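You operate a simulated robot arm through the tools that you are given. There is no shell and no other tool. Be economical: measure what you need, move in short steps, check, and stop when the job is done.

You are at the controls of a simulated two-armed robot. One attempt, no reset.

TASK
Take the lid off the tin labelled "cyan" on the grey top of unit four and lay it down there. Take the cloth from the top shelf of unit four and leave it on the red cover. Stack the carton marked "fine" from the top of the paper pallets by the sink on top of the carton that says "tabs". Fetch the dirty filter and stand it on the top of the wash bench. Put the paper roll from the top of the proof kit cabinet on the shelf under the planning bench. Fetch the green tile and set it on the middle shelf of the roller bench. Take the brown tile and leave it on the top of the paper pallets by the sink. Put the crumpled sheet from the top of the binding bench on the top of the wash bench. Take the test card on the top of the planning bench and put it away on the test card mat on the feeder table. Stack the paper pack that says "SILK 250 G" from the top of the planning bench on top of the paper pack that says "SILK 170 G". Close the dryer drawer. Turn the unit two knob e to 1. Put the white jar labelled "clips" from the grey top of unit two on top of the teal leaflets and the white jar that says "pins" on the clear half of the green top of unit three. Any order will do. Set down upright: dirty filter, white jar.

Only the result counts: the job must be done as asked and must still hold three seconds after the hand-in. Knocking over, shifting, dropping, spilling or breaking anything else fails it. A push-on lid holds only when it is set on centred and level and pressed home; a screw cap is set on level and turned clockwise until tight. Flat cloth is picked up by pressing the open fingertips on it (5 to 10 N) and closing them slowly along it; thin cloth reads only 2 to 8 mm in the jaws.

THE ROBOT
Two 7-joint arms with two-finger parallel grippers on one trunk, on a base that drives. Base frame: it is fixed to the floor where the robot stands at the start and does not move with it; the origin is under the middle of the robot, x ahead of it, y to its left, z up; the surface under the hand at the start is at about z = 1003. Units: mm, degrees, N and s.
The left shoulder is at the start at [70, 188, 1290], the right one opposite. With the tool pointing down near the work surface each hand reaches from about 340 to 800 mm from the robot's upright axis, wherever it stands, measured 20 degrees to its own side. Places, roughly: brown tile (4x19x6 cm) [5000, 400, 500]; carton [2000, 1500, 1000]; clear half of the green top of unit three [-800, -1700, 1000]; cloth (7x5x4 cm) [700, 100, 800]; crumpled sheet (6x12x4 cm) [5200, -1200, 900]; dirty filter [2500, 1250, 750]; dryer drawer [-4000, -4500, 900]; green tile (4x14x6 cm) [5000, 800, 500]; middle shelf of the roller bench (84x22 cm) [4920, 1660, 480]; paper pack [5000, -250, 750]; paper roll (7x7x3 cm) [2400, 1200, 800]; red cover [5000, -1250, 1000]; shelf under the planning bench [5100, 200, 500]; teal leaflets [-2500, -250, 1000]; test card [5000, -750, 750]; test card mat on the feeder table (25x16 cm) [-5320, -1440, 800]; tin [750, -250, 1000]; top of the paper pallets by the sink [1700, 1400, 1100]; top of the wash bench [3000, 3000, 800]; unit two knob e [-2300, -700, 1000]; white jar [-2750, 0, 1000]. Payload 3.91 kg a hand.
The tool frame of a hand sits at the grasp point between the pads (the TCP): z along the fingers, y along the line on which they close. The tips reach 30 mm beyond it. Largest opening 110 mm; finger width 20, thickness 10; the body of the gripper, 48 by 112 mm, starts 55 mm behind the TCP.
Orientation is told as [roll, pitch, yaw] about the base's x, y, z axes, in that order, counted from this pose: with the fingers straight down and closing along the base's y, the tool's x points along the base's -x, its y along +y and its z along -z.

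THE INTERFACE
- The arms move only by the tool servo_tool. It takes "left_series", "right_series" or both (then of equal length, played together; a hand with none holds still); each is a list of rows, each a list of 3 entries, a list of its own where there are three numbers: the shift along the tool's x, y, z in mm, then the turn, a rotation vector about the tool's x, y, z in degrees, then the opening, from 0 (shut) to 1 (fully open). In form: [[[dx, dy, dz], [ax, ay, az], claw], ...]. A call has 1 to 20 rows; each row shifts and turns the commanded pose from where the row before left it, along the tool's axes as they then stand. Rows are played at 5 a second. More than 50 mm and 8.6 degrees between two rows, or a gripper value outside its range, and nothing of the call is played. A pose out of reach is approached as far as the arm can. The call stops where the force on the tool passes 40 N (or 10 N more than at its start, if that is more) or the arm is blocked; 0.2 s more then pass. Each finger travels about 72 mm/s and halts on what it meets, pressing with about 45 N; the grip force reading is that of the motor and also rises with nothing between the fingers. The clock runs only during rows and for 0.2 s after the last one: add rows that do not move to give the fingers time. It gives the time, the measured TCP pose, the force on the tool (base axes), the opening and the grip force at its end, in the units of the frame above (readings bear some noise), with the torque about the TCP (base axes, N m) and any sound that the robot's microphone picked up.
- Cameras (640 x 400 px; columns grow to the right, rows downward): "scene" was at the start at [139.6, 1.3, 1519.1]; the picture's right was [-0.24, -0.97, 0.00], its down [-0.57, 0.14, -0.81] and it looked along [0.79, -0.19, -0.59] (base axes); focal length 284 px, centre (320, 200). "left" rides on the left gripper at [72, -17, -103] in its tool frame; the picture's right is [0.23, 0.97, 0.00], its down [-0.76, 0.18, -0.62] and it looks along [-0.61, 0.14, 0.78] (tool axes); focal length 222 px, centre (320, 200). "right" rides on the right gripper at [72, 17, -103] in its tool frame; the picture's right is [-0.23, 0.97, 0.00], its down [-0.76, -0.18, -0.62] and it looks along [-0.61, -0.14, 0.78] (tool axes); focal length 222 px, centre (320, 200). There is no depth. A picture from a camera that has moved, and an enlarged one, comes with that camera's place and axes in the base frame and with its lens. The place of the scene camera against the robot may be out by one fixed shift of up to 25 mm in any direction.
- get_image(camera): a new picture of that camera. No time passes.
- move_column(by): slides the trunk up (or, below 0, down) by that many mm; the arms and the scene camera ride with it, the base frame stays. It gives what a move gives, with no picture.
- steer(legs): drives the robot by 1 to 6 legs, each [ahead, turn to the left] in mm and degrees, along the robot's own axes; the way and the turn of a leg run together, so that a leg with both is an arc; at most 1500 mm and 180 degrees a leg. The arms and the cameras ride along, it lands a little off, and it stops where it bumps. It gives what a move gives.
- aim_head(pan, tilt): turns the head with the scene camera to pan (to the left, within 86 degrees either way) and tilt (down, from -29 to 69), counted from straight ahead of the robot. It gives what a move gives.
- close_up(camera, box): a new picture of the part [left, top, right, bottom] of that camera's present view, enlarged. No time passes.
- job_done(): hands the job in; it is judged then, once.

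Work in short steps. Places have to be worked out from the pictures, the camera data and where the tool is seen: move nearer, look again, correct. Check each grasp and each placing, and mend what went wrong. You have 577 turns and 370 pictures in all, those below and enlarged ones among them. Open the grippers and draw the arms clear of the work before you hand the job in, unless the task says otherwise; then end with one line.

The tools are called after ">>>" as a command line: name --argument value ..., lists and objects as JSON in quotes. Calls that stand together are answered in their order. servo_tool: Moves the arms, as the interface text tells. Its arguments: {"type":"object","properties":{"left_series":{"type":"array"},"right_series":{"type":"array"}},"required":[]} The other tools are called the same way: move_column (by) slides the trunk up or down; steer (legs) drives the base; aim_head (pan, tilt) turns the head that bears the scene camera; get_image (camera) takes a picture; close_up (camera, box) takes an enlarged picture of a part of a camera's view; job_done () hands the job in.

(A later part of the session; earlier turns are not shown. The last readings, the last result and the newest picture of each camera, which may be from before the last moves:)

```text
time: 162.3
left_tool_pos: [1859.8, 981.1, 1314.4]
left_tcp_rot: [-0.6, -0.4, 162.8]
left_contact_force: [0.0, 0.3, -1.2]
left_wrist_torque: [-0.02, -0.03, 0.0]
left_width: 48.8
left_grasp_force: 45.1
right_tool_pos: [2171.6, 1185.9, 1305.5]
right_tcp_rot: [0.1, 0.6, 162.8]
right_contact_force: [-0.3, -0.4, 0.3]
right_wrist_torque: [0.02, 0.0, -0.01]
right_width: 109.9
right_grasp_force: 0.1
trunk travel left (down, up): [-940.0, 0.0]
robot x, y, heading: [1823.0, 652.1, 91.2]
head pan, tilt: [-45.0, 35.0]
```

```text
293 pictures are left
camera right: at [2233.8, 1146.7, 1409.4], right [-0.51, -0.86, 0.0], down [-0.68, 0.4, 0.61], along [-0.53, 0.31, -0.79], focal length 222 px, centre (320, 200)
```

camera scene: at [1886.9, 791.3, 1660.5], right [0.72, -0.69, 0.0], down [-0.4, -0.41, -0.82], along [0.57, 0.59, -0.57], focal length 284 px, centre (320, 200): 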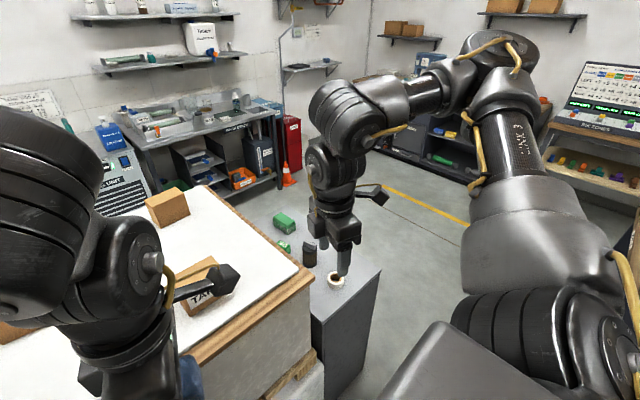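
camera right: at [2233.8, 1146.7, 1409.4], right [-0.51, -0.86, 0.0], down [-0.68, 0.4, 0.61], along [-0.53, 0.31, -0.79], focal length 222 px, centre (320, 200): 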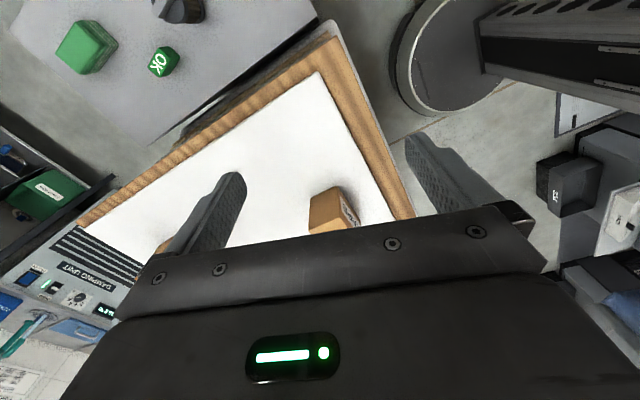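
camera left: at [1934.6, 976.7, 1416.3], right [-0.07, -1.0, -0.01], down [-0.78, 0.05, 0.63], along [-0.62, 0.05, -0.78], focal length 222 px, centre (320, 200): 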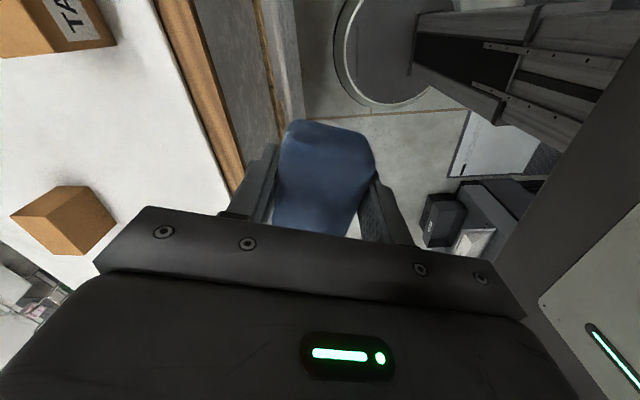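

I'll get the filter first with the right hand. The kit cabinet's near edge is at y≈1185, x≈2300–2616; stand at about (2420, 760).

>>> steer --legs '[[0, -90], [610, 0], [0, 90], [100, 0]]'

>>> aim_head --pan 0 --tilt 45

>>> get_image --camera "scene"

>>> get_image --camera "right"

```text
time: 174.2
left_tool_pos: [2466.6, 1073.5, 1317.5]
left_tcp_rot: [-1.2, -0.8, 162.7]
left_contact_force: [0.7, 0.2, 0.1]
left_wrist_torque: [0.02, 0.01, -0.02]
left_width: 48.7
left_grasp_force: 45.9
right_tool_pos: [2778.4, 1279.0, 1311.1]
right_tcp_rot: [-0.6, 0.3, 162.9]
right_contact_force: [0.0, 0.7, 0.2]
right_wrist_torque: [-0.02, 0.07, 0.0]
right_width: 110.2
right_grasp_force: 0.0
trunk travel left (down, up): [-940.0, 0.0]
robot x, y, heading: [2427.0, 762.5, 91.4]
head pan, tilt: [-45.0, 35.0]
```

```text
time: 175.3
left_tool_pos: [2465.3, 1085.0, 1314.4]
left_tcp_rot: [-0.9, -0.5, 162.8]
left_contact_force: [0.5, 0.2, 0.4]
left_wrist_torque: [-0.02, 0.01, 0.03]
left_width: 48.5
left_grasp_force: 45.1
right_tool_pos: [2776.7, 1289.8, 1306.4]
right_tcp_rot: [-0.1, 0.5, 163.0]
right_contact_force: [-0.8, 0.4, 0.0]
right_wrist_torque: [-0.04, -0.01, 0.0]
right_width: 110.1
right_grasp_force: 0.1
trunk travel left (down, up): [-940.0, 0.0]
robot x, y, heading: [2427.8, 764.3, 91.3]
head pan, tilt: [0.0, 45.0]
```

```text
292 pictures are left
camera scene: at [2430.2, 921.7, 1645.1], right [1.0, 0.02, 0.0], down [0.02, -0.71, -0.7], along [-0.02, 0.7, -0.71], focal length 284 px, centre (320, 200)
```

scene: 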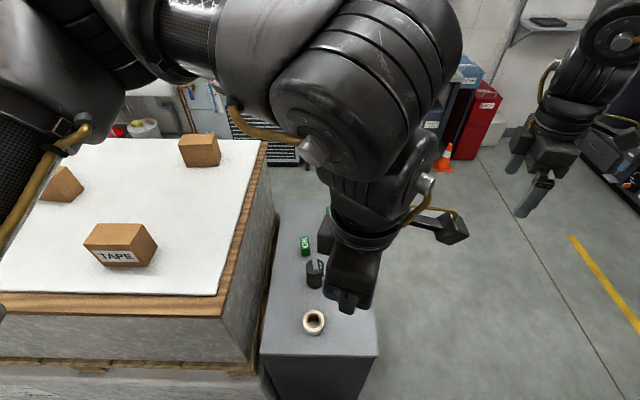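

```text
291 pictures are left
camera right: at [2839.0, 1251.5, 1410.3], right [-0.5, -0.86, 0.0], down [-0.68, 0.39, 0.62], along [-0.53, 0.31, -0.79], focal length 222 px, centre (320, 200)
```

right: 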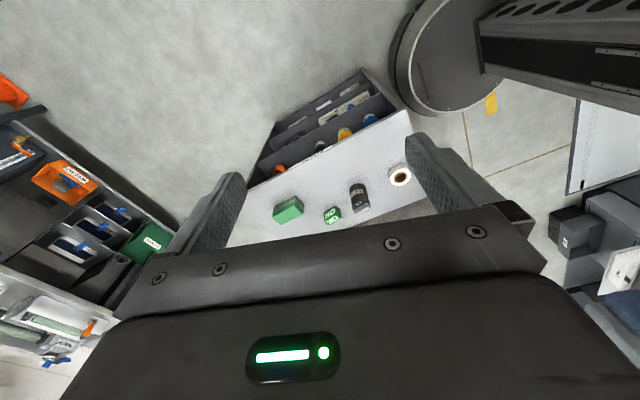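

The near carton reads "TAPE", so FINE and TABS are the other two; I'll read them later. Filter ≈ (2407, 1360), cabinet top z≈825. Move the left hand aside first.

>>> servo_tool --left_series '[[[-38, 27, 0], [0, 0, 0], 0.3], [[-38, 27, 0], [0, 0, 0], 0.3], [[-38, 27, 0], [0, 0, 0], 0.3], [[-38, 27, 0], [0, 0, 0], 0.3], [[-38, 27, 0], [0, 0, 0], 0.3], [[-38, 27, 0], [0, 0, 0], 0.3], [[-38, 27, 0], [0, 0, 0], 0.3], [[0, 0, 0], [0, 0, 0], 0.3]]'

>>> move_column --by -150

>>> get_image --camera "scene"

```text
time: 177.1
left_tool_pos: [2355.9, 1044.3, 1315.1]
left_tcp_rot: [-0.9, -0.5, 162.8]
left_contact_force: [-0.5, 0.5, -0.7]
left_wrist_torque: [0.0, 0.01, -0.02]
left_width: 48.7
left_grasp_force: 45.1
left hand out of reach, approached as far as the arm can: row 3, 4, 5, 6, 7
right_tool_pos: [2776.2, 1285.0, 1308.5]
right_tcp_rot: [-0.2, 0.5, 163.0]
right_contact_force: [0.0, -0.4, 0.3]
right_wrist_torque: [0.03, -0.02, 0.01]
right_width: 109.8
right_grasp_force: 0.1
trunk travel left (down, up): [-940.0, 0.0]
robot x, y, heading: [2427.5, 758.9, 91.6]
head pan, tilt: [0.0, 45.0]
```

```text
time: 178.8
left_tool_pos: [2353.9, 1043.2, 1166.0]
left_tcp_rot: [-1.0, -0.5, 162.7]
left_contact_force: [-0.1, 0.1, 0.1]
left_wrist_torque: [-0.01, 0.02, 0.02]
left_width: 49.0
left_grasp_force: 44.6
right_tool_pos: [2777.6, 1285.2, 1157.9]
right_tcp_rot: [-0.3, 0.5, 163.0]
right_contact_force: [0.2, 0.6, 0.1]
right_wrist_torque: [0.01, 0.0, 0.0]
right_width: 109.9
right_grasp_force: 0.0
trunk travel left (down, up): [-790.0, 150.0]
robot x, y, heading: [2429.6, 763.6, 91.6]
head pan, tilt: [0.0, 45.0]
```

```text
290 pictures are left
camera scene: at [2429.9, 915.7, 1495.8], right [1.0, 0.02, 0.0], down [0.02, -0.71, -0.71], along [-0.02, 0.71, -0.71], focal length 284 px, centre (320, 200)
```

scene: 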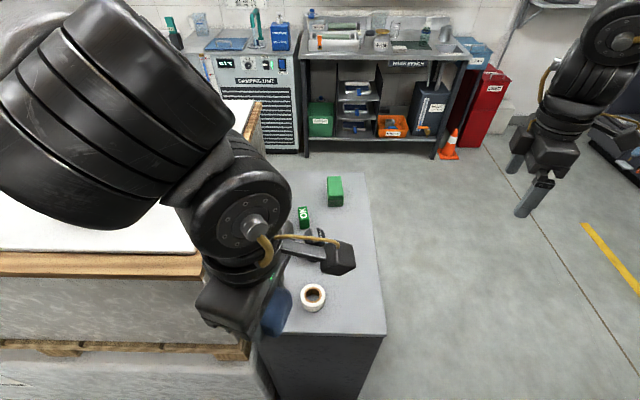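

Move the right hand toward the filter at z≈1100 and look.

>>> servo_tool --right_series '[[[-42, 4, 5], [0, 0, 0], 0.75], [[-42, 4, 5], [0, 0, 0], 0.75], [[-42, 4, 5], [0, 0, 0], 0.75], [[-42, 4, 5], [0, 0, 0], 0.75], [[-42, 4, 5], [0, 0, 0], 0.75], [[-42, 4, 5], [0, 0, 0], 0.75], [[-42, 4, 5], [0, 0, 0], 0.75], [[-42, 4, 5], [0, 0, 0], 0.75], [[0, 0, 0], [0, 0, 0], 0.75]]'

>>> get_image --camera "right"

>>> get_image --camera "scene"

```text
time: 180.8
left_tool_pos: [2356.3, 1043.4, 1166.1]
left_tcp_rot: [-1.0, -0.6, 162.8]
left_contact_force: [0.4, 0.0, -0.5]
left_wrist_torque: [-0.01, 0.04, -0.03]
left_width: 48.5
left_grasp_force: 45.2
right_tool_pos: [2447.2, 1353.1, 1115.6]
right_tcp_rot: [-0.3, 0.4, 163.1]
right_contact_force: [0.2, 1.3, 0.5]
right_wrist_torque: [0.01, 0.02, -0.01]
right_width: 82.5
right_grasp_force: 0.0
trunk travel left (down, up): [-790.0, 150.0]
robot x, y, heading: [2429.1, 763.2, 91.3]
head pan, tilt: [0.0, 45.0]
```

```text
289 pictures are left
camera right: at [2510.0, 1313.8, 1218.7], right [-0.5, -0.86, -0.01], down [-0.68, 0.39, 0.62], along [-0.53, 0.32, -0.79], focal length 222 px, centre (320, 200)
```

right: 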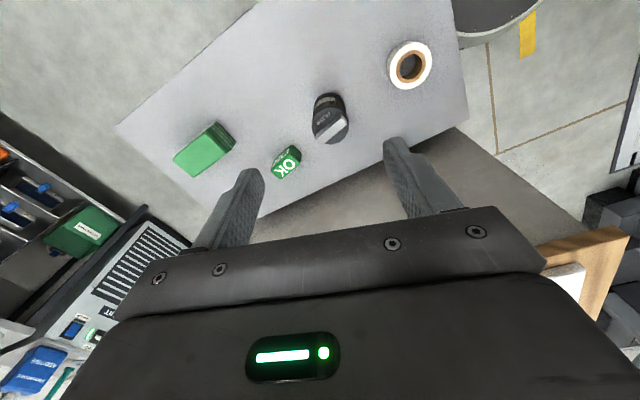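

```text
288 pictures are left
camera scene: at [2431.2, 915.6, 1495.7], right [1.0, 0.02, 0.0], down [0.02, -0.71, -0.71], along [-0.02, 0.71, -0.71], focal length 284 px, centre (320, 200)
```

scene: 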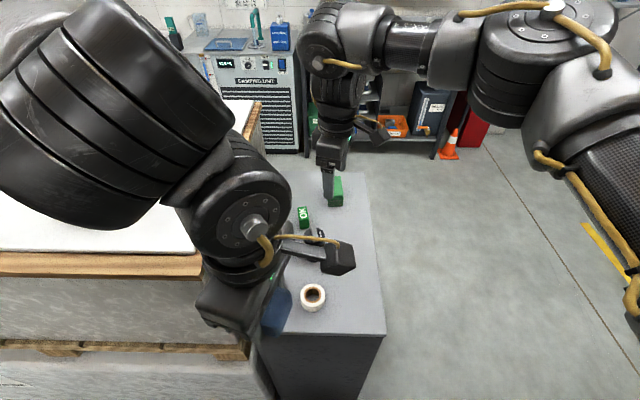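

Zoom in on the filter in the right wrist view.

>>> close_up --camera "right" --box '[250, 70, 410, 190]'

```text
3.33 times, centred on (330, 130) of right
camera zoom: at [2510.0, 1313.8, 1218.7], right [-0.5, -0.86, -0.01], down [-0.68, 0.39, 0.62], along [-0.53, 0.32, -0.79], focal length 740 px, centre (287, 433)
```

zoom: 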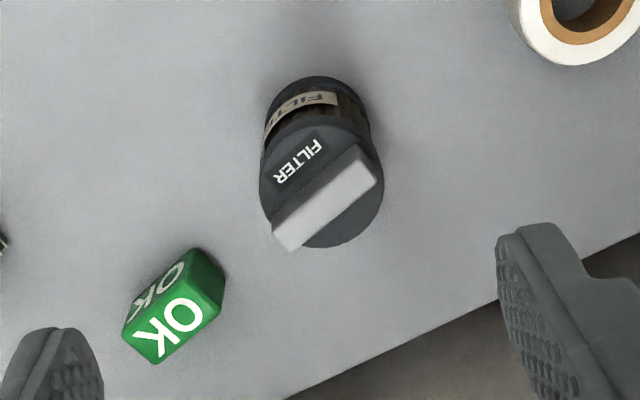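

Filter centre ≈ (2411, 1355), diameter ~50. Move over it, descend to z≈1010 and recheck.

>>> servo_tool --right_series '[[[-35, 8, 0], [0, 0, 0], 0.75], [[0, 0, 35], [0, 0, 0], 0.75], [[0, 0, 35], [0, 0, 0], 0.75], [[0, 0, 30], [0, 0, 0], 0.75], [[0, 0, 0], [0, 0, 0], 0.75]]'

>>> get_image --camera "right"

```text
time: 182.1
left_tool_pos: [2355.4, 1042.4, 1164.9]
left_tcp_rot: [-1.0, -0.5, 162.8]
left_contact_force: [0.0, 0.7, -0.5]
left_wrist_torque: [0.03, -0.02, -0.01]
left_width: 48.9
left_grasp_force: 45.1
right_tool_pos: [2411.4, 1357.9, 1014.3]
right_tcp_rot: [-0.3, 0.5, 162.9]
right_contact_force: [-0.3, -0.7, -0.1]
right_wrist_torque: [-0.05, 0.0, -0.01]
right_width: 82.6
right_grasp_force: 0.0
trunk travel left (down, up): [-790.0, 150.0]
robot x, y, heading: [2425.8, 761.9, 91.4]
head pan, tilt: [0.0, 45.0]
```

```text
286 pictures are left
camera right: at [2474.1, 1317.2, 1118.6], right [-0.5, -0.86, -0.01], down [-0.68, 0.39, 0.62], along [-0.53, 0.32, -0.79], focal length 222 px, centre (320, 200)
```

right: 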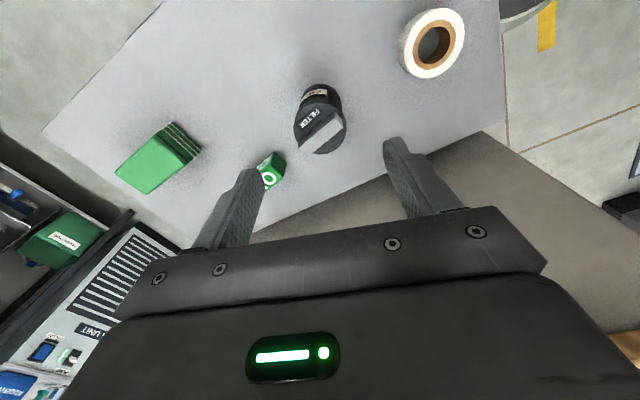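

Aligned. Descend to TCP z≈888 and close on the body.

>>> servo_tool --right_series '[[[0, 0, 40], [0, 0, 0], 0.75], [[-2, 0, 40], [0, 0, 0], 0.75], [[0, 0, 30], [0, 0, 0], 0.75], [[0, 0, 16], [0, 0, 0], 0.75], [[0, 0, 0], [0, 0, 0], 0.75]]'

>>> get_image --camera "right"

```text
time: 183.2
left_tool_pos: [2355.1, 1044.1, 1165.3]
left_tcp_rot: [-1.0, -0.5, 162.8]
left_contact_force: [0.1, -0.8, -0.4]
left_wrist_torque: [-0.01, 0.0, -0.01]
left_width: 48.9
left_grasp_force: 45.0
right_tool_pos: [2410.0, 1357.7, 889.1]
right_tcp_rot: [-0.3, 0.5, 163.0]
right_contact_force: [-0.3, -0.3, -0.5]
right_wrist_torque: [-0.02, 0.03, 0.01]
right_width: 82.5
right_grasp_force: 0.1
trunk travel left (down, up): [-790.0, 150.0]
robot x, y, heading: [2430.0, 761.5, 91.4]
head pan, tilt: [0.0, 45.0]
```

```text
285 pictures are left
camera right: at [2473.1, 1318.2, 992.6], right [-0.5, -0.86, -0.01], down [-0.68, 0.39, 0.62], along [-0.53, 0.32, -0.79], focal length 222 px, centre (320, 200)
```

right: 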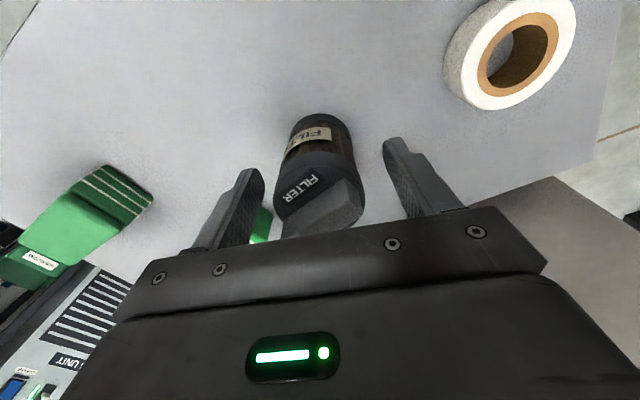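

Filter is between the fingers. Close.

>>> servo_tool --right_series '[[[0, 0, 0], [0, 0, 0], 0.6], [[0, 0, 0], [0, 0, 0], 0.45], [[0, 0, 0], [0, 0, 0], 0.3], [[0, 0, 0], [0, 0, 0], 0.3], [[0, 0, 0], [0, 0, 0], 0.3]]'

>>> servo_tool --right_series '[[[0, 0, -10], [0, 0, 0], 0.3], [[0, 0, -30], [0, 0, 0], 0.3], [[0, 0, -45], [0, 0, 0], 0.3], [[0, 0, -45], [0, 0, 0], 0.3], [[0, 0, -45], [0, 0, 0], 0.3], [[0, 0, -45], [0, 0, 0], 0.3], [[0, 0, 0], [0, 0, 0], 0.3]]'

>>> get_image --camera "right"

```text
time: 184.4
left_tool_pos: [2353.8, 1043.5, 1165.3]
left_tcp_rot: [-1.1, -0.5, 162.8]
left_contact_force: [-0.2, 0.6, 0.0]
left_wrist_torque: [0.02, -0.02, 0.0]
left_width: 48.7
left_grasp_force: 45.2
right_tool_pos: [2408.6, 1356.8, 889.7]
right_tcp_rot: [-0.3, 0.6, 163.0]
right_contact_force: [0.1, 0.0, 0.4]
right_wrist_torque: [0.0, 0.01, -0.02]
right_width: 55.3
right_grasp_force: 45.7
trunk travel left (down, up): [-790.0, 150.0]
robot x, y, heading: [2429.7, 759.9, 91.5]
head pan, tilt: [0.0, 45.0]
```

```text
time: 186.1
left_tool_pos: [2352.9, 1044.9, 1164.9]
left_tcp_rot: [-1.1, -0.6, 162.8]
left_contact_force: [-1.2, -0.3, -0.5]
left_wrist_torque: [-0.02, 0.02, 0.02]
left_width: 48.8
left_grasp_force: 44.5
right_tool_pos: [2407.8, 1357.2, 1109.1]
right_tcp_rot: [-0.2, 0.5, 163.0]
right_contact_force: [0.1, 0.8, -2.5]
right_wrist_torque: [0.01, -0.01, -0.04]
right_width: 55.2
right_grasp_force: 44.6
trunk travel left (down, up): [-790.0, 150.0]
robot x, y, heading: [2428.2, 766.2, 91.6]
head pan, tilt: [0.0, 45.0]
```

```text
284 pictures are left
camera right: at [2471.3, 1318.1, 1213.7], right [-0.5, -0.86, -0.01], down [-0.68, 0.39, 0.62], along [-0.53, 0.31, -0.79], focal length 222 px, centre (320, 200)
```

right: 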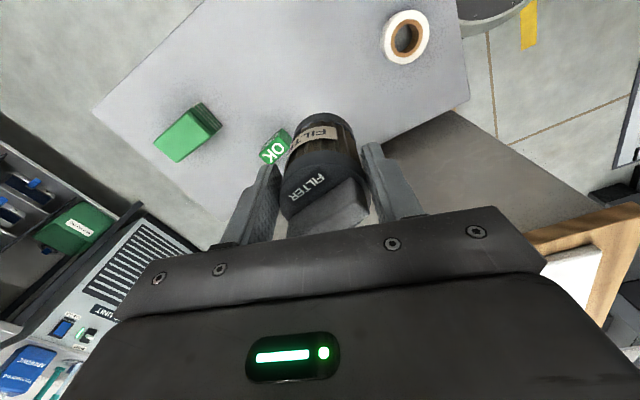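

Filter held. Retract it a bit and drive round the cabinet to the wash bench (front edge y≈2790, x≈2250–3310).

>>> servo_tool --right_series '[[[35, 28, 0], [0, 0, 0], 0.3], [[35, 28, 0], [0, 0, 0], 0.3], [[35, 28, 0], [0, 0, 0], 0.3], [[35, 28, 0], [0, 0, 0], 0.3], [[0, 0, 0], [0, 0, 0], 0.3]]'

>>> steer --legs '[[0, -91.5], [620, 0], [0, 90], [1100, 0]]'

>>> aim_head --pan 0 --tilt 30

>>> get_image --camera "scene"

>>> aim_head --pan 86 --tilt 25

>>> get_image --camera "scene"

```text
time: 187.2
left_tool_pos: [2353.4, 1045.0, 1165.4]
left_tcp_rot: [-0.9, -0.5, 162.8]
left_contact_force: [-0.8, -0.2, -0.1]
left_wrist_torque: [0.02, -0.03, 0.0]
left_width: 48.8
left_grasp_force: 45.0
right_tool_pos: [2508.2, 1208.9, 1110.7]
right_tcp_rot: [-0.4, 0.5, 162.8]
right_contact_force: [-0.7, 0.4, -1.3]
right_wrist_torque: [-0.02, -0.03, -0.02]
right_width: 55.1
right_grasp_force: 45.0
trunk travel left (down, up): [-790.0, 150.0]
robot x, y, heading: [2430.4, 760.8, 91.3]
head pan, tilt: [0.0, 45.0]
```

```text
time: 194.7
left_tool_pos: [3320.7, 797.1, 1162.3]
left_tcp_rot: [-0.2, 0.5, 68.5]
left_contact_force: [0.0, -0.3, -1.1]
left_wrist_torque: [-0.04, -0.01, 0.01]
left_width: 48.7
left_grasp_force: 45.0
right_tool_pos: [3472.9, 630.3, 1108.1]
right_tcp_rot: [-0.2, 0.5, 68.4]
right_contact_force: [0.0, -1.3, -1.7]
right_wrist_torque: [-0.02, -0.03, 0.02]
right_width: 55.4
right_grasp_force: 45.0
trunk travel left (down, up): [-790.0, 150.0]
robot x, y, heading: [3030.7, 751.0, -5.5]
head pan, tilt: [0.0, 45.0]
stopped in leg 2: the robot was blocked; the commanded pose is now the measured one
```

```text
time: 195.5
left_tool_pos: [3315.7, 795.9, 1165.0]
left_tcp_rot: [-0.7, 0.4, 68.5]
left_contact_force: [0.2, -0.5, -1.0]
left_wrist_torque: [-0.01, -0.03, 0.0]
left_width: 49.0
left_grasp_force: 44.9
right_tool_pos: [3469.8, 631.9, 1111.6]
right_tcp_rot: [-0.4, 0.3, 68.6]
right_contact_force: [1.3, 1.6, -1.2]
right_wrist_torque: [-0.02, 0.0, -0.02]
right_width: 55.6
right_grasp_force: 44.8
trunk travel left (down, up): [-790.0, 150.0]
robot x, y, heading: [3029.9, 747.7, -5.5]
head pan, tilt: [0.0, 30.0]
```

```text
283 pictures are left
camera scene: at [3173.7, 759.5, 1518.4], right [-0.1, -1.0, 0.0], down [-0.5, 0.05, -0.87], along [0.86, -0.08, -0.5], focal length 284 px, centre (320, 200)
```

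scene: 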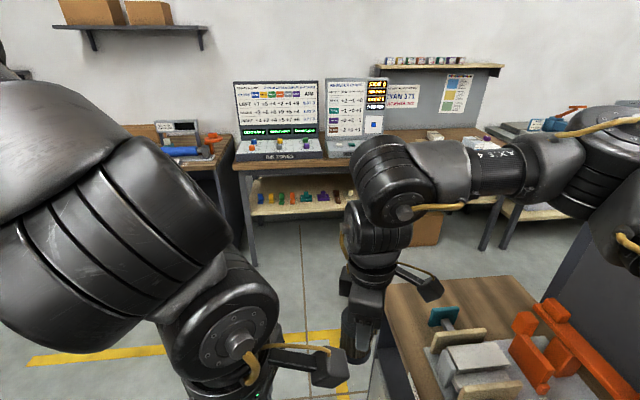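

```text
time: 197.1
left_tool_pos: [3315.9, 796.4, 1165.7]
left_tcp_rot: [-0.6, 0.4, 68.6]
left_contact_force: [-0.1, -0.3, -0.3]
left_wrist_torque: [0.02, -0.02, -0.01]
left_width: 48.7
left_grasp_force: 45.1
right_tool_pos: [3470.0, 631.6, 1110.3]
right_tcp_rot: [-0.3, 0.5, 68.5]
right_contact_force: [0.7, -1.2, -1.5]
right_wrist_torque: [-0.03, 0.01, 0.01]
right_width: 55.2
right_grasp_force: 45.4
trunk travel left (down, up): [-790.0, 150.0]
robot x, y, heading: [3030.6, 751.8, -5.6]
head pan, tilt: [85.9, 25.0]
```

```text
282 pictures are left
camera scene: at [3100.8, 859.3, 1526.3], right [0.99, -0.17, 0.0], down [-0.07, -0.42, -0.91], along [0.15, 0.89, -0.42], focal length 284 px, centre (320, 200)
```

scene: 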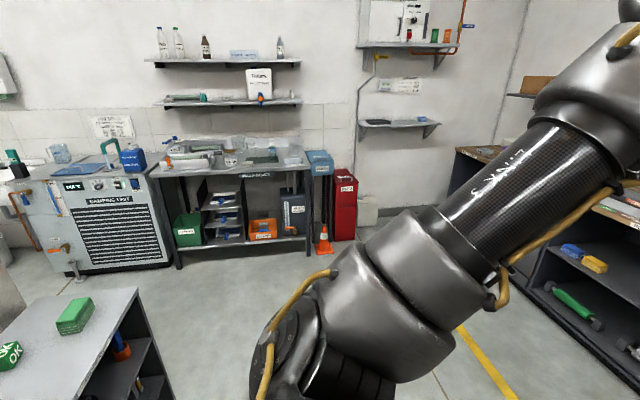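

The base touched the wooden cabinet's corner. Back a little, turn to +y, and drive to the wash bench.

>>> steer --legs '[[-60, 0], [0, 95.5], [1400, 0]]'

>>> aim_head --pan 0 --tilt 35

>>> get_image --camera "scene"

>>> aim_head --pan 86 --tilt 20

>>> get_image --camera "scene"

```text
time: 199.8
left_tool_pos: [3204.1, 958.4, 1167.5]
left_tcp_rot: [-6.5, -10.4, 94.0]
left_contact_force: [0.4, 1.0, -0.3]
left_wrist_torque: [-0.02, 0.02, -0.03]
left_width: 48.9
left_grasp_force: 44.7
right_tool_pos: [3402.7, 858.4, 1105.4]
right_tcp_rot: [0.0, 1.0, 96.5]
right_contact_force: [0.3, 1.0, -1.9]
right_wrist_torque: [-0.1, -0.01, -0.02]
right_width: 55.4
right_grasp_force: 45.0
trunk travel left (down, up): [-790.0, 150.0]
robot x, y, heading: [2955.0, 752.9, 19.4]
head pan, tilt: [85.9, 25.0]
stopped in leg 2: the robot was blocked; the commanded pose is now the measured one
```

```text
time: 201.4
left_tool_pos: [3201.2, 951.4, 1168.2]
left_tcp_rot: [-6.7, -10.7, 93.8]
left_contact_force: [-0.2, 0.1, -0.4]
left_wrist_torque: [0.01, 0.03, 0.03]
left_width: 48.7
left_grasp_force: 44.2
right_tool_pos: [3399.6, 851.6, 1109.2]
right_tcp_rot: [-0.2, 0.6, 96.5]
right_contact_force: [0.2, 1.1, -0.5]
right_wrist_torque: [-0.02, 0.01, 0.05]
right_width: 55.5
right_grasp_force: 44.8
trunk travel left (down, up): [-790.0, 150.0]
robot x, y, heading: [2956.4, 757.2, 19.4]
head pan, tilt: [0.0, 35.0]
```

```text
281 pictures are left
camera scene: at [3088.5, 822.5, 1510.4], right [0.34, -0.94, 0.0], down [-0.54, -0.19, -0.82], along [0.77, 0.28, -0.57], focal length 284 px, centre (320, 200)
```

scene: 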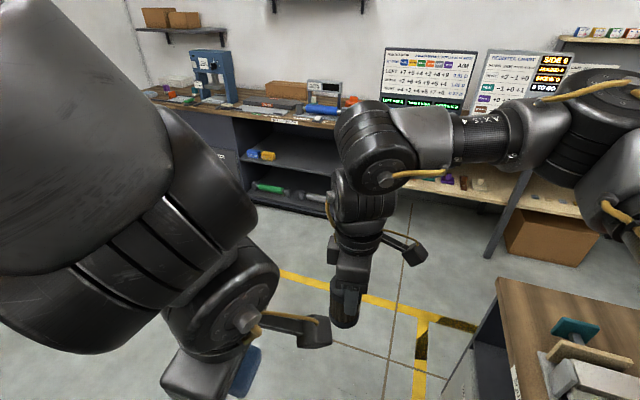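

```text
time: 203.0
left_tool_pos: [3201.0, 952.0, 1169.3]
left_tcp_rot: [-6.8, -10.6, 93.9]
left_contact_force: [0.0, -0.4, -0.3]
left_wrist_torque: [-0.01, 0.03, 0.01]
left_width: 48.9
left_grasp_force: 45.4
right_tool_pos: [3398.5, 850.5, 1108.8]
right_tcp_rot: [-0.3, 0.5, 96.4]
right_contact_force: [-0.6, 0.0, -0.7]
right_wrist_torque: [-0.03, -0.01, 0.0]
right_width: 55.1
right_grasp_force: 45.0
trunk travel left (down, up): [-790.0, 150.0]
robot x, y, heading: [2957.9, 750.4, 19.7]
head pan, tilt: [85.9, 20.0]
```

```text
280 pictures are left
camera scene: at [2979.8, 882.0, 1534.4], right [0.96, 0.27, 0.0], down [0.09, -0.33, -0.94], along [-0.25, 0.91, -0.34], focal length 284 px, centre (320, 200)
```

scene: 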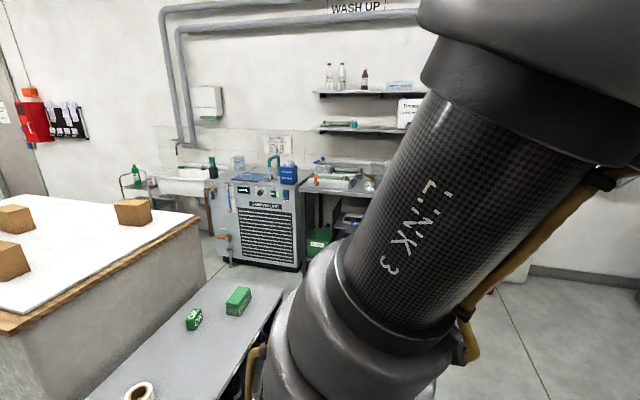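

The base is likely rectangular with corners catching the wooden cabinet. Back off 200 mm and turn again.

>>> steer --legs '[[-200, 0], [0, 70.5]]'

```text
time: 207.6
left_tool_pos: [2658.2, 985.0, 1169.8]
left_tcp_rot: [-6.9, -10.7, 164.8]
left_contact_force: [0.3, -0.4, 0.3]
left_wrist_torque: [0.01, 0.0, 0.02]
left_width: 49.0
left_grasp_force: 45.4
right_tool_pos: [2817.8, 1137.9, 1108.6]
right_tcp_rot: [-0.3, 0.4, 167.2]
right_contact_force: [-0.5, -0.1, -1.1]
right_wrist_torque: [0.0, -0.05, 0.01]
right_width: 55.3
right_grasp_force: 44.8
trunk travel left (down, up): [-790.0, 150.0]
robot x, y, heading: [2763.1, 686.8, 90.3]
head pan, tilt: [85.9, 20.0]
```

Free. Go diagonally to (3050, 1200), then north to the bench.

>>> steer --legs '[[0, -30], [590, 0], [0, 30], [1050, 0]]'

>>> aim_head --pan 0 --tilt 35

>>> get_image --camera "scene"

>>> aim_head --pan 86 --tilt 30

>>> get_image --camera "scene"

```text
time: 218.9
left_tool_pos: [2929.3, 2548.5, 1170.3]
left_tcp_rot: [-6.7, -10.7, 165.5]
left_contact_force: [0.6, -0.1, 0.0]
left_wrist_torque: [-0.02, -0.02, 0.02]
left_width: 48.9
left_grasp_force: 45.1
right_tool_pos: [3088.5, 2704.4, 1109.3]
right_tcp_rot: [-0.4, 0.5, 167.9]
right_contact_force: [0.2, 0.7, -0.9]
right_wrist_torque: [0.0, -0.04, 0.0]
right_width: 55.3
right_grasp_force: 45.1
trunk travel left (down, up): [-790.0, 150.0]
robot x, y, heading: [3038.1, 2252.0, 91.1]
head pan, tilt: [85.9, 20.0]
```

```text
time: 220.6
left_tool_pos: [2929.1, 2549.6, 1170.0]
left_tcp_rot: [-6.9, -10.8, 165.4]
left_contact_force: [-0.1, -0.1, -0.6]
left_wrist_torque: [-0.02, -0.02, -0.01]
left_width: 48.6
left_grasp_force: 44.7
right_tool_pos: [3087.6, 2704.6, 1109.0]
right_tcp_rot: [-0.3, 0.4, 167.8]
right_contact_force: [-0.2, -0.3, -1.7]
right_wrist_torque: [-0.03, -0.02, -0.01]
right_width: 55.4
right_grasp_force: 45.2
trunk travel left (down, up): [-790.0, 150.0]
robot x, y, heading: [3039.9, 2245.7, 91.0]
head pan, tilt: [0.0, 35.0]
```

```text
279 pictures are left
camera scene: at [3039.9, 2411.8, 1510.5], right [1.0, 0.02, 0.0], down [0.01, -0.57, -0.82], along [-0.02, 0.82, -0.57], focal length 284 px, centre (320, 200)
```

scene: 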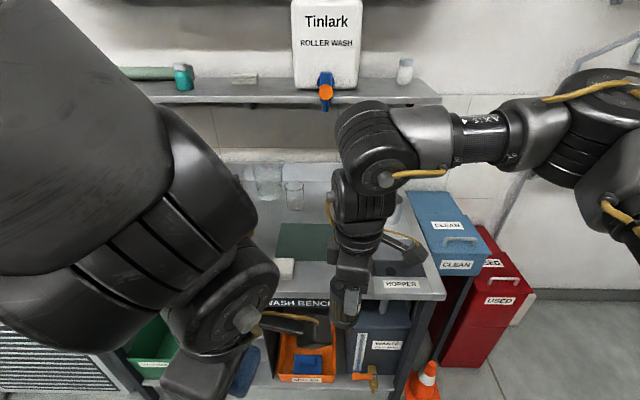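

```text
time: 222.2
left_tool_pos: [2929.2, 2548.9, 1169.8]
left_tcp_rot: [-6.8, -10.7, 165.4]
left_contact_force: [-0.1, 0.2, -0.1]
left_wrist_torque: [0.04, 0.01, -0.06]
left_width: 49.0
left_grasp_force: 45.3
right_tool_pos: [3086.6, 2705.0, 1109.2]
right_tcp_rot: [-0.3, 0.5, 167.8]
right_contact_force: [0.4, 0.1, -1.8]
right_wrist_torque: [0.02, -0.01, -0.02]
right_width: 55.1
right_grasp_force: 45.1
trunk travel left (down, up): [-790.0, 150.0]
robot x, y, heading: [3038.6, 2249.8, 90.8]
head pan, tilt: [85.9, 30.0]
```

```text
278 pictures are left
camera scene: at [2951.3, 2328.6, 1518.3], right [0.05, 1.0, 0.0], down [0.5, -0.03, -0.87], along [-0.86, 0.04, -0.5], focal length 284 px, centre (320, 200)
```

scene: 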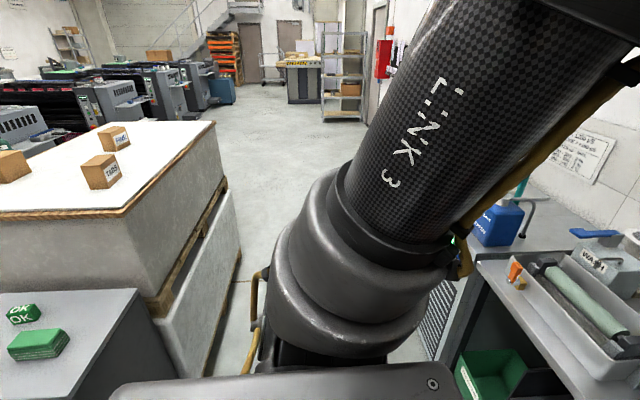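

Zoom on the cartons from this side.

>>> close_up --camera "scene" --box '[0, 110, 160, 210]'

>>> get_image --camera "right"

```text
4.00 times, centred on (80, 160) of scene
camera zoom: at [2951.3, 2328.6, 1518.3], right [0.05, 1.0, 0.0], down [0.5, -0.03, -0.87], along [-0.86, 0.04, -0.5], focal length 1136 px, centre (1280, 360)
```

zoom: 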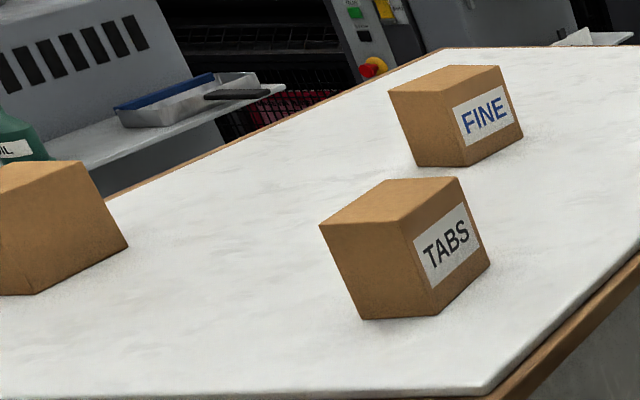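

```text
276 pictures are left
camera right: at [3152.4, 2671.4, 1213.0], right [-0.43, -0.9, -0.01], down [-0.71, 0.33, 0.62], along [-0.56, 0.27, -0.79], focal length 222 px, centre (320, 200)
```

right: 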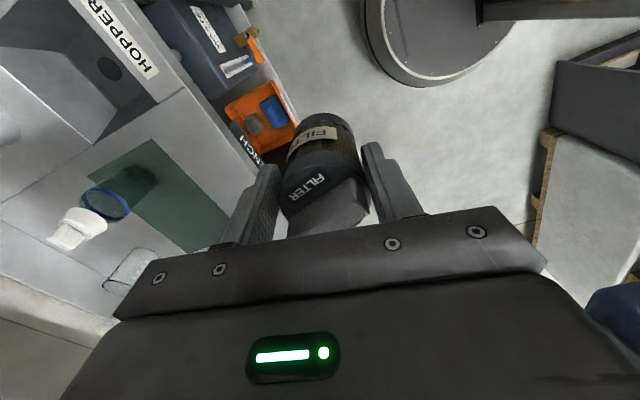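

FINE is the far carton (~1640,1430) and TABS (~1950,1550). Now look closely at the wash bench's top for a free spot.

>>> aim_head --pan -10 --tilt 45

>>> get_image --camera "scene"

```text
time: 223.9
left_tool_pos: [2929.0, 2549.0, 1170.4]
left_tcp_rot: [-6.8, -10.7, 165.4]
left_contact_force: [-0.1, 0.2, -0.8]
left_wrist_torque: [0.0, 0.03, 0.01]
left_width: 48.8
left_grasp_force: 45.0
right_tool_pos: [3086.2, 2703.9, 1109.4]
right_tcp_rot: [-0.3, 0.5, 167.8]
right_contact_force: [-0.4, -0.7, -1.2]
right_wrist_torque: [-0.02, 0.0, -0.02]
right_width: 55.3
right_grasp_force: 45.1
trunk travel left (down, up): [-790.0, 150.0]
robot x, y, heading: [3040.0, 2251.7, 91.1]
head pan, tilt: [-10.0, 45.0]
```

```text
275 pictures are left
camera scene: at [3054.2, 2404.2, 1495.7], right [0.99, -0.15, 0.0], down [-0.11, -0.7, -0.71], along [0.11, 0.7, -0.71], focal length 284 px, centre (320, 200)
```

scene: 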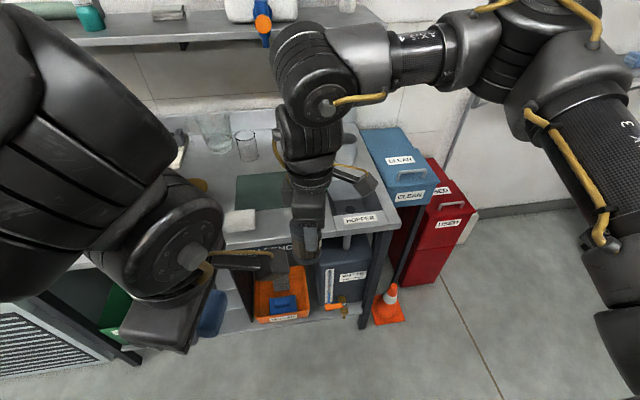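

Drive 120 mm closer so the reach is comfortable, then move the filter over about (3035, 2955).

>>> steer --legs '[[120, 0]]'

>>> get_image --camera "right"

>>> get_image --camera "left"

```text
time: 225.1
left_tool_pos: [2926.4, 2668.7, 1171.0]
left_tcp_rot: [-6.9, -10.7, 165.4]
left_contact_force: [0.3, -0.6, -0.8]
left_wrist_torque: [0.01, -0.03, 0.03]
left_width: 48.8
left_grasp_force: 44.8
right_tool_pos: [3084.6, 2822.6, 1109.7]
right_tcp_rot: [-0.3, 0.5, 167.8]
right_contact_force: [0.2, -0.5, -1.4]
right_wrist_torque: [0.03, -0.02, 0.01]
right_width: 55.1
right_grasp_force: 45.3
trunk travel left (down, up): [-790.0, 150.0]
robot x, y, heading: [3036.7, 2368.1, 91.1]
head pan, tilt: [-10.0, 45.0]
```

```text
274 pictures are left
camera right: at [3150.3, 2790.0, 1213.7], right [-0.43, -0.9, -0.01], down [-0.71, 0.33, 0.62], along [-0.56, 0.27, -0.79], focal length 222 px, centre (320, 200)
```

right: 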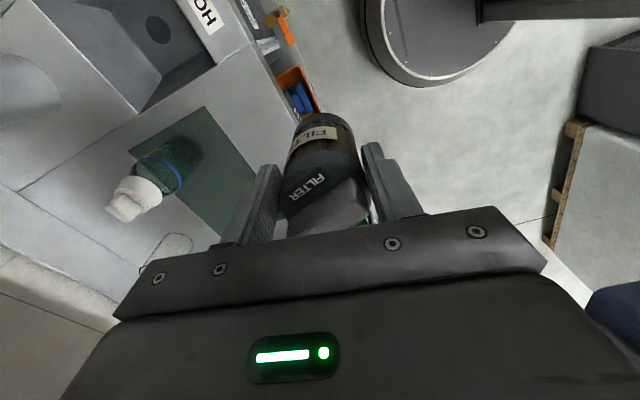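

```text
273 pictures are left
camera left: at [3016.2, 2650.1, 1259.7], right [-0.05, -0.99, -0.16], down [-0.68, -0.08, 0.73], along [-0.73, 0.14, -0.67], focal length 222 px, centre (320, 200)
```

left: 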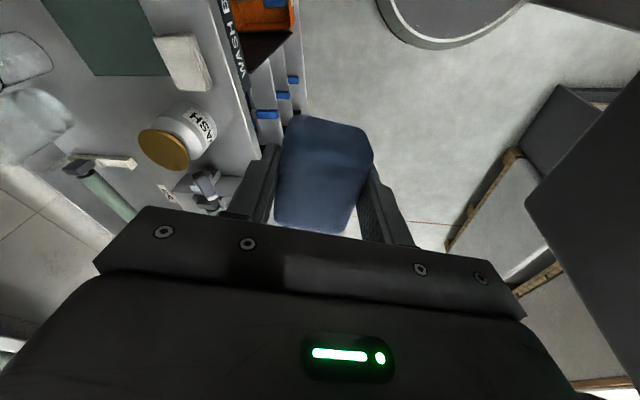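

Bench top works out at z≈881, front edge y≈2878, mat starts y≈2980. Place the filter at about (3070, 2930).

>>> servo_tool --right_series '[[[-12, -34, 0], [0, 0, 0], 0.3], [[-12, -34, 0], [0, 0, 0], 0.3], [[-12, -34, 0], [0, 0, 0], 0.3], [[0, 0, 40], [0, 0, 0], 0.3], [[0, 0, 40], [0, 0, 0], 0.3], [[0, 0, 40], [0, 0, 0], 0.3], [[0, 0, 20], [0, 0, 0], 0.3], [[0, 0, 0], [0, 0, 0], 0.3]]'

>>> get_image --camera "right"

>>> close_up --camera "scene" --box '[200, 160, 400, 310]'

```text
time: 226.9
left_tool_pos: [2927.1, 2668.7, 1169.4]
left_tcp_rot: [-6.8, -10.7, 165.4]
left_contact_force: [-0.3, -0.6, -1.1]
left_wrist_torque: [-0.01, 0.01, -0.02]
left_width: 49.0
left_grasp_force: 44.6
right_tool_pos: [3072.5, 2932.1, 968.7]
right_tcp_rot: [-0.3, 0.6, 167.8]
right_contact_force: [0.9, -0.3, -1.4]
right_wrist_torque: [0.03, -0.01, -0.03]
right_width: 55.3
right_grasp_force: 45.7
trunk travel left (down, up): [-790.0, 150.0]
robot x, y, heading: [3034.0, 2371.7, 91.3]
head pan, tilt: [-10.0, 45.0]
```

```text
272 pictures are left
camera right: at [3137.5, 2899.0, 1073.4], right [-0.43, -0.9, -0.01], down [-0.71, 0.33, 0.62], along [-0.56, 0.27, -0.79], focal length 222 px, centre (320, 200)
```

right: 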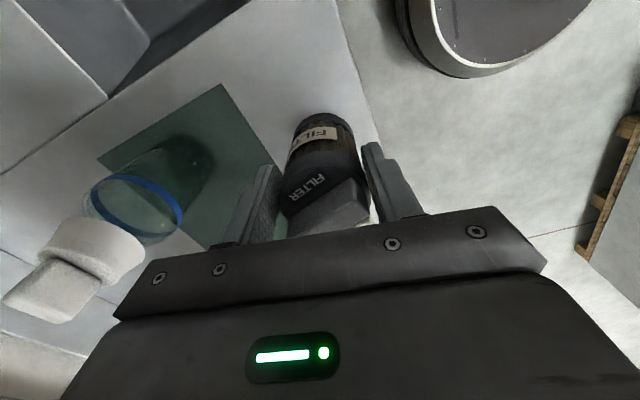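

```text
2.67 times, centred on (300, 235) of scene
camera zoom: at [3051.9, 2524.1, 1495.7], right [0.99, -0.16, 0.0], down [-0.11, -0.7, -0.71], along [0.11, 0.7, -0.71], focal length 758 px, centre (373, 107)
```

zoom: 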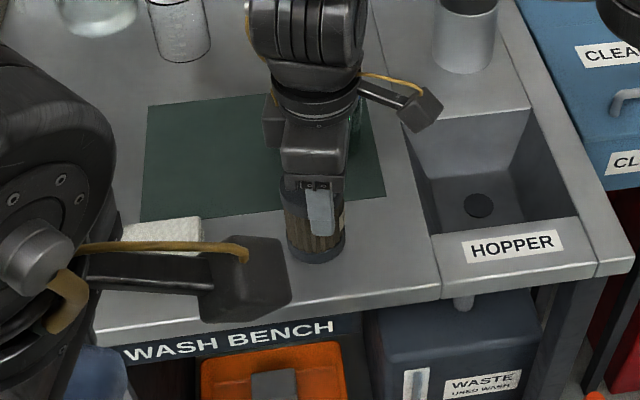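

Good spot. Lower gently.

>>> servo_tool --right_series '[[[0, 0, 8], [0, 0, 0], 0.3], [[0, 0, 5], [0, 0, 0], 0.3], [[0, 0, 4], [0, 0, 0], 0.3], [[0, 0, 0], [0, 0, 0], 0.3]]'

```text
time: 227.9
left_tool_pos: [2927.2, 2668.7, 1169.3]
left_tcp_rot: [-6.8, -10.7, 165.4]
left_contact_force: [0.1, 1.0, -0.2]
left_wrist_torque: [0.0, 0.0, -0.02]
left_width: 48.9
left_grasp_force: 45.1
right_tool_pos: [3072.2, 2932.0, 952.4]
right_tcp_rot: [-0.3, 0.5, 167.8]
right_contact_force: [-0.8, -0.9, -0.7]
right_wrist_torque: [0.01, 0.01, 0.02]
right_width: 55.2
right_grasp_force: 45.3
trunk travel left (down, up): [-790.0, 150.0]
robot x, y, heading: [3035.7, 2372.7, 91.1]
head pan, tilt: [-10.0, 45.0]
```

>>> servo_tool --right_series '[[[0, 0, 4], [0, 0, 0], 0.3], [[0, 0, 3], [0, 0, 0], 0.3], [[0, 0, 3], [0, 0, 0], 0.3], [[0, 0, 0], [0, 0, 0], 0.3]]'

>>> close_up --camera "scene" --box '[240, 190, 340, 270]'

```text
time: 228.9
left_tool_pos: [2926.3, 2668.4, 1170.9]
left_tcp_rot: [-6.8, -10.8, 165.4]
left_contact_force: [-0.2, 0.9, 0.7]
left_wrist_torque: [0.0, -0.01, 0.0]
left_width: 48.9
left_grasp_force: 45.1
right_tool_pos: [3072.7, 2932.4, 942.1]
right_tcp_rot: [-0.4, 0.5, 167.8]
right_contact_force: [0.4, -0.8, -1.3]
right_wrist_torque: [0.0, 0.01, 0.03]
right_width: 55.2
right_grasp_force: 45.2
trunk travel left (down, up): [-790.0, 150.0]
robot x, y, heading: [3036.8, 2372.2, 90.9]
head pan, tilt: [-10.0, 45.0]
```

```text
5.00 times, centred on (290, 230) of scene
camera zoom: at [3052.0, 2524.4, 1495.7], right [0.99, -0.16, 0.0], down [-0.11, -0.7, -0.71], along [0.11, 0.7, -0.71], focal length 1421 px, centre (470, 50)
```

zoom: 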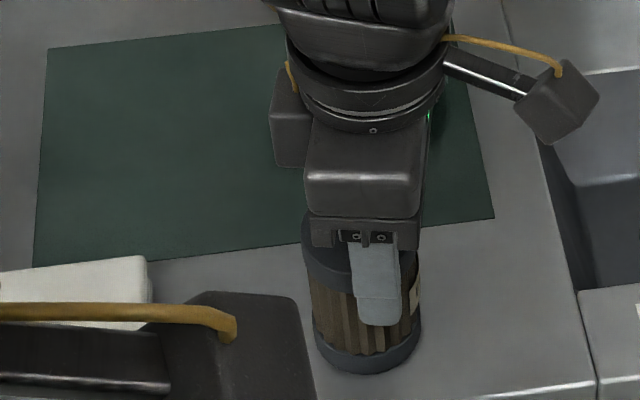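

Still slightly above. Continue.

>>> servo_tool --right_series '[[[0, 0, 4], [0, 0, 0], 0.3], [[0, 0, 3], [0, 0, 0], 0.3], [[0, 0, 3], [0, 0, 0], 0.3], [[0, 0, 0], [0, 0, 0], 0.3]]'

```text
time: 229.9
left_tool_pos: [2925.5, 2666.0, 1171.2]
left_tcp_rot: [-6.9, -10.8, 165.4]
left_contact_force: [-0.1, -0.5, -0.8]
left_wrist_torque: [0.01, -0.01, 0.0]
left_width: 48.8
left_grasp_force: 45.2
right_tool_pos: [3073.6, 2931.5, 935.7]
right_tcp_rot: [-0.5, 0.4, 167.8]
right_contact_force: [2.6, 6.4, 36.2]
right_wrist_torque: [0.21, 0.37, -0.09]
right_width: 55.4
right_grasp_force: 45.1
trunk travel left (down, up): [-790.0, 150.0]
robot x, y, heading: [3036.7, 2372.5, 91.4]
head pan, tilt: [-10.0, 45.0]
```

Contact. Relieve 2 mm, open, and rise straight up.

>>> servo_tool --right_series '[[[0, 0, -2], [0, 0, 0], 0.35], [[0, 0, 0], [0, 0, 0], 0.55], [[0, 0, 0], [0, 0, 0], 0.7], [[0, 0, 0], [0, 0, 0], 0.7], [[0, 0, -20], [0, 0, 0], 0.7], [[0, 0, -40], [0, 0, 0], 0.7], [[0, 0, -45], [0, 0, 0], 0.7], [[0, 0, -45], [0, 0, 0], 0.7], [[0, 0, -40], [0, 0, 0], 0.7]]'

>>> close_up --camera "scene" --box '[220, 150, 380, 270]'

```text
time: 231.9
left_tool_pos: [2926.7, 2667.0, 1169.5]
left_tcp_rot: [-6.9, -10.7, 165.4]
left_contact_force: [0.1, 1.3, 0.5]
left_wrist_torque: [-0.01, 0.03, 0.0]
left_width: 48.9
left_grasp_force: 45.2
right_tool_pos: [3071.0, 2930.6, 1126.7]
right_tcp_rot: [-0.2, 0.6, 167.9]
right_contact_force: [0.4, -0.4, 0.1]
right_wrist_torque: [-0.02, -0.01, -0.03]
right_width: 77.1
right_grasp_force: 0.0
trunk travel left (down, up): [-790.0, 150.0]
robot x, y, heading: [3035.2, 2371.6, 91.2]
head pan, tilt: [-10.0, 45.0]
```

```text
3.33 times, centred on (300, 210) of scene
camera zoom: at [3051.5, 2522.6, 1495.8], right [0.99, -0.16, 0.0], down [-0.11, -0.7, -0.71], along [0.11, 0.7, -0.71], focal length 947 px, centre (387, 167)
```

zoom: 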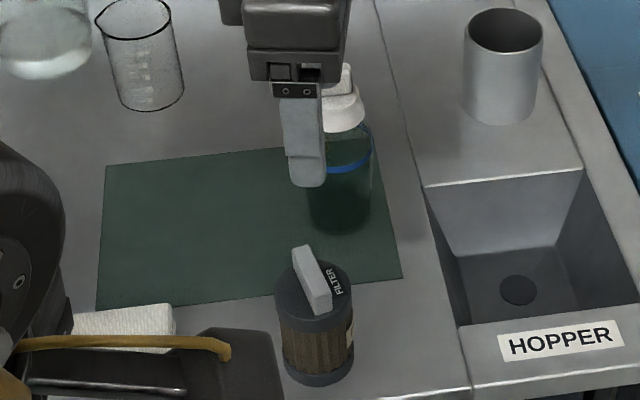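

Filter stands upright on the wash bench. Next: cartons. Retract the right hand, back off, and drive to the +y side of the pallets near x≈1700.

>>> servo_tool --right_series '[[[9, 46, 0], [0, 0, 0], 0.8], [[9, 46, 0], [0, 0, 0], 0.8], [[9, 46, 0], [0, 0, 0], 0.8], [[9, 46, 0], [0, 0, 0], 0.8], [[0, 0, 0], [0, 0, 0], 0.8]]'

>>> steer --legs '[[-110, 0], [0, 90]]'

>>> move_column --by 140

>>> aim_head --pan 20 --tilt 25

>>> get_image --camera "scene"

```text
time: 233.1
left_tool_pos: [2927.3, 2669.4, 1170.6]
left_tcp_rot: [-6.8, -10.8, 165.4]
left_contact_force: [0.4, -0.1, 0.0]
left_wrist_torque: [-0.03, -0.02, 0.02]
left_width: 48.7
left_grasp_force: 44.8
right_tool_pos: [3069.4, 2745.5, 1123.5]
right_tcp_rot: [-0.3, 0.5, 167.8]
right_contact_force: [0.1, 0.4, 0.7]
right_wrist_torque: [-0.04, 0.02, -0.01]
right_width: 87.8
right_grasp_force: 0.0
trunk travel left (down, up): [-790.0, 150.0]
robot x, y, heading: [3036.5, 2370.2, 91.1]
head pan, tilt: [-10.0, 45.0]
```

```text
time: 238.1
left_tool_pos: [2739.7, 2152.6, 1170.5]
left_tcp_rot: [-6.8, -10.7, -104.6]
left_contact_force: [0.3, 0.2, -0.7]
left_wrist_torque: [-0.02, -0.02, -0.02]
left_width: 49.0
left_grasp_force: 45.3
right_tool_pos: [2663.5, 2295.0, 1123.9]
right_tcp_rot: [-0.3, 0.5, -102.0]
right_contact_force: [0.2, -0.5, 0.6]
right_wrist_torque: [-0.01, -0.02, -0.01]
right_width: 88.1
right_grasp_force: 0.1
trunk travel left (down, up): [-790.0, 150.0]
robot x, y, heading: [3036.7, 2260.2, -179.1]
head pan, tilt: [-10.0, 45.0]
```

```text
time: 239.8
left_tool_pos: [2739.8, 2152.3, 1309.8]
left_tcp_rot: [-6.9, -10.7, -104.5]
left_contact_force: [-0.1, 0.2, -0.1]
left_wrist_torque: [0.01, -0.01, -0.01]
left_width: 49.0
left_grasp_force: 45.6
right_tool_pos: [2664.8, 2295.5, 1264.2]
right_tcp_rot: [-0.3, 0.5, -102.1]
right_contact_force: [0.1, 0.0, -0.4]
right_wrist_torque: [-0.02, 0.01, 0.01]
right_width: 88.1
right_grasp_force: 0.1
trunk travel left (down, up): [-930.0, 10.0]
robot x, y, heading: [3039.8, 2261.1, -178.9]
head pan, tilt: [-10.0, 45.0]
```

```text
time: 240.8
left_tool_pos: [2741.5, 2151.4, 1310.8]
left_tcp_rot: [-6.8, -10.7, -104.6]
left_contact_force: [0.4, -0.5, -0.7]
left_wrist_torque: [-0.03, 0.0, -0.01]
left_width: 48.7
left_grasp_force: 44.4
right_tool_pos: [2664.3, 2295.5, 1263.5]
right_tcp_rot: [-0.3, 0.6, -102.1]
right_contact_force: [-0.5, -0.6, 0.2]
right_wrist_torque: [0.01, -0.02, -0.01]
right_width: 88.2
right_grasp_force: 0.1
trunk travel left (down, up): [-930.0, 10.0]
robot x, y, heading: [3035.7, 2263.1, -179.0]
head pan, tilt: [20.0, 25.0]
```

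```text
268 pictures are left
camera scene: at [2906.2, 2249.9, 1666.2], right [-0.36, 0.93, 0.0], down [0.39, 0.15, -0.91], along [-0.85, -0.33, -0.42], focal length 284 px, centre (320, 200)
```

scene: 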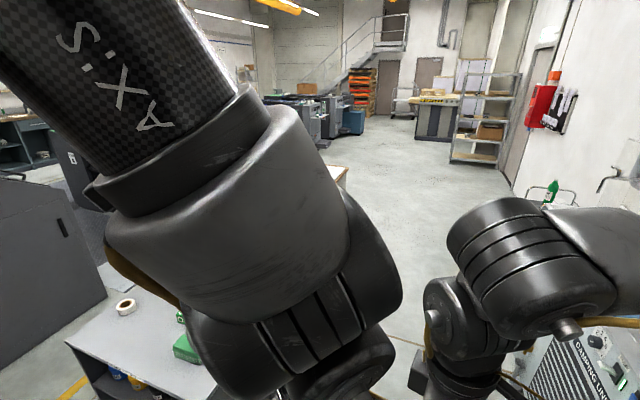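

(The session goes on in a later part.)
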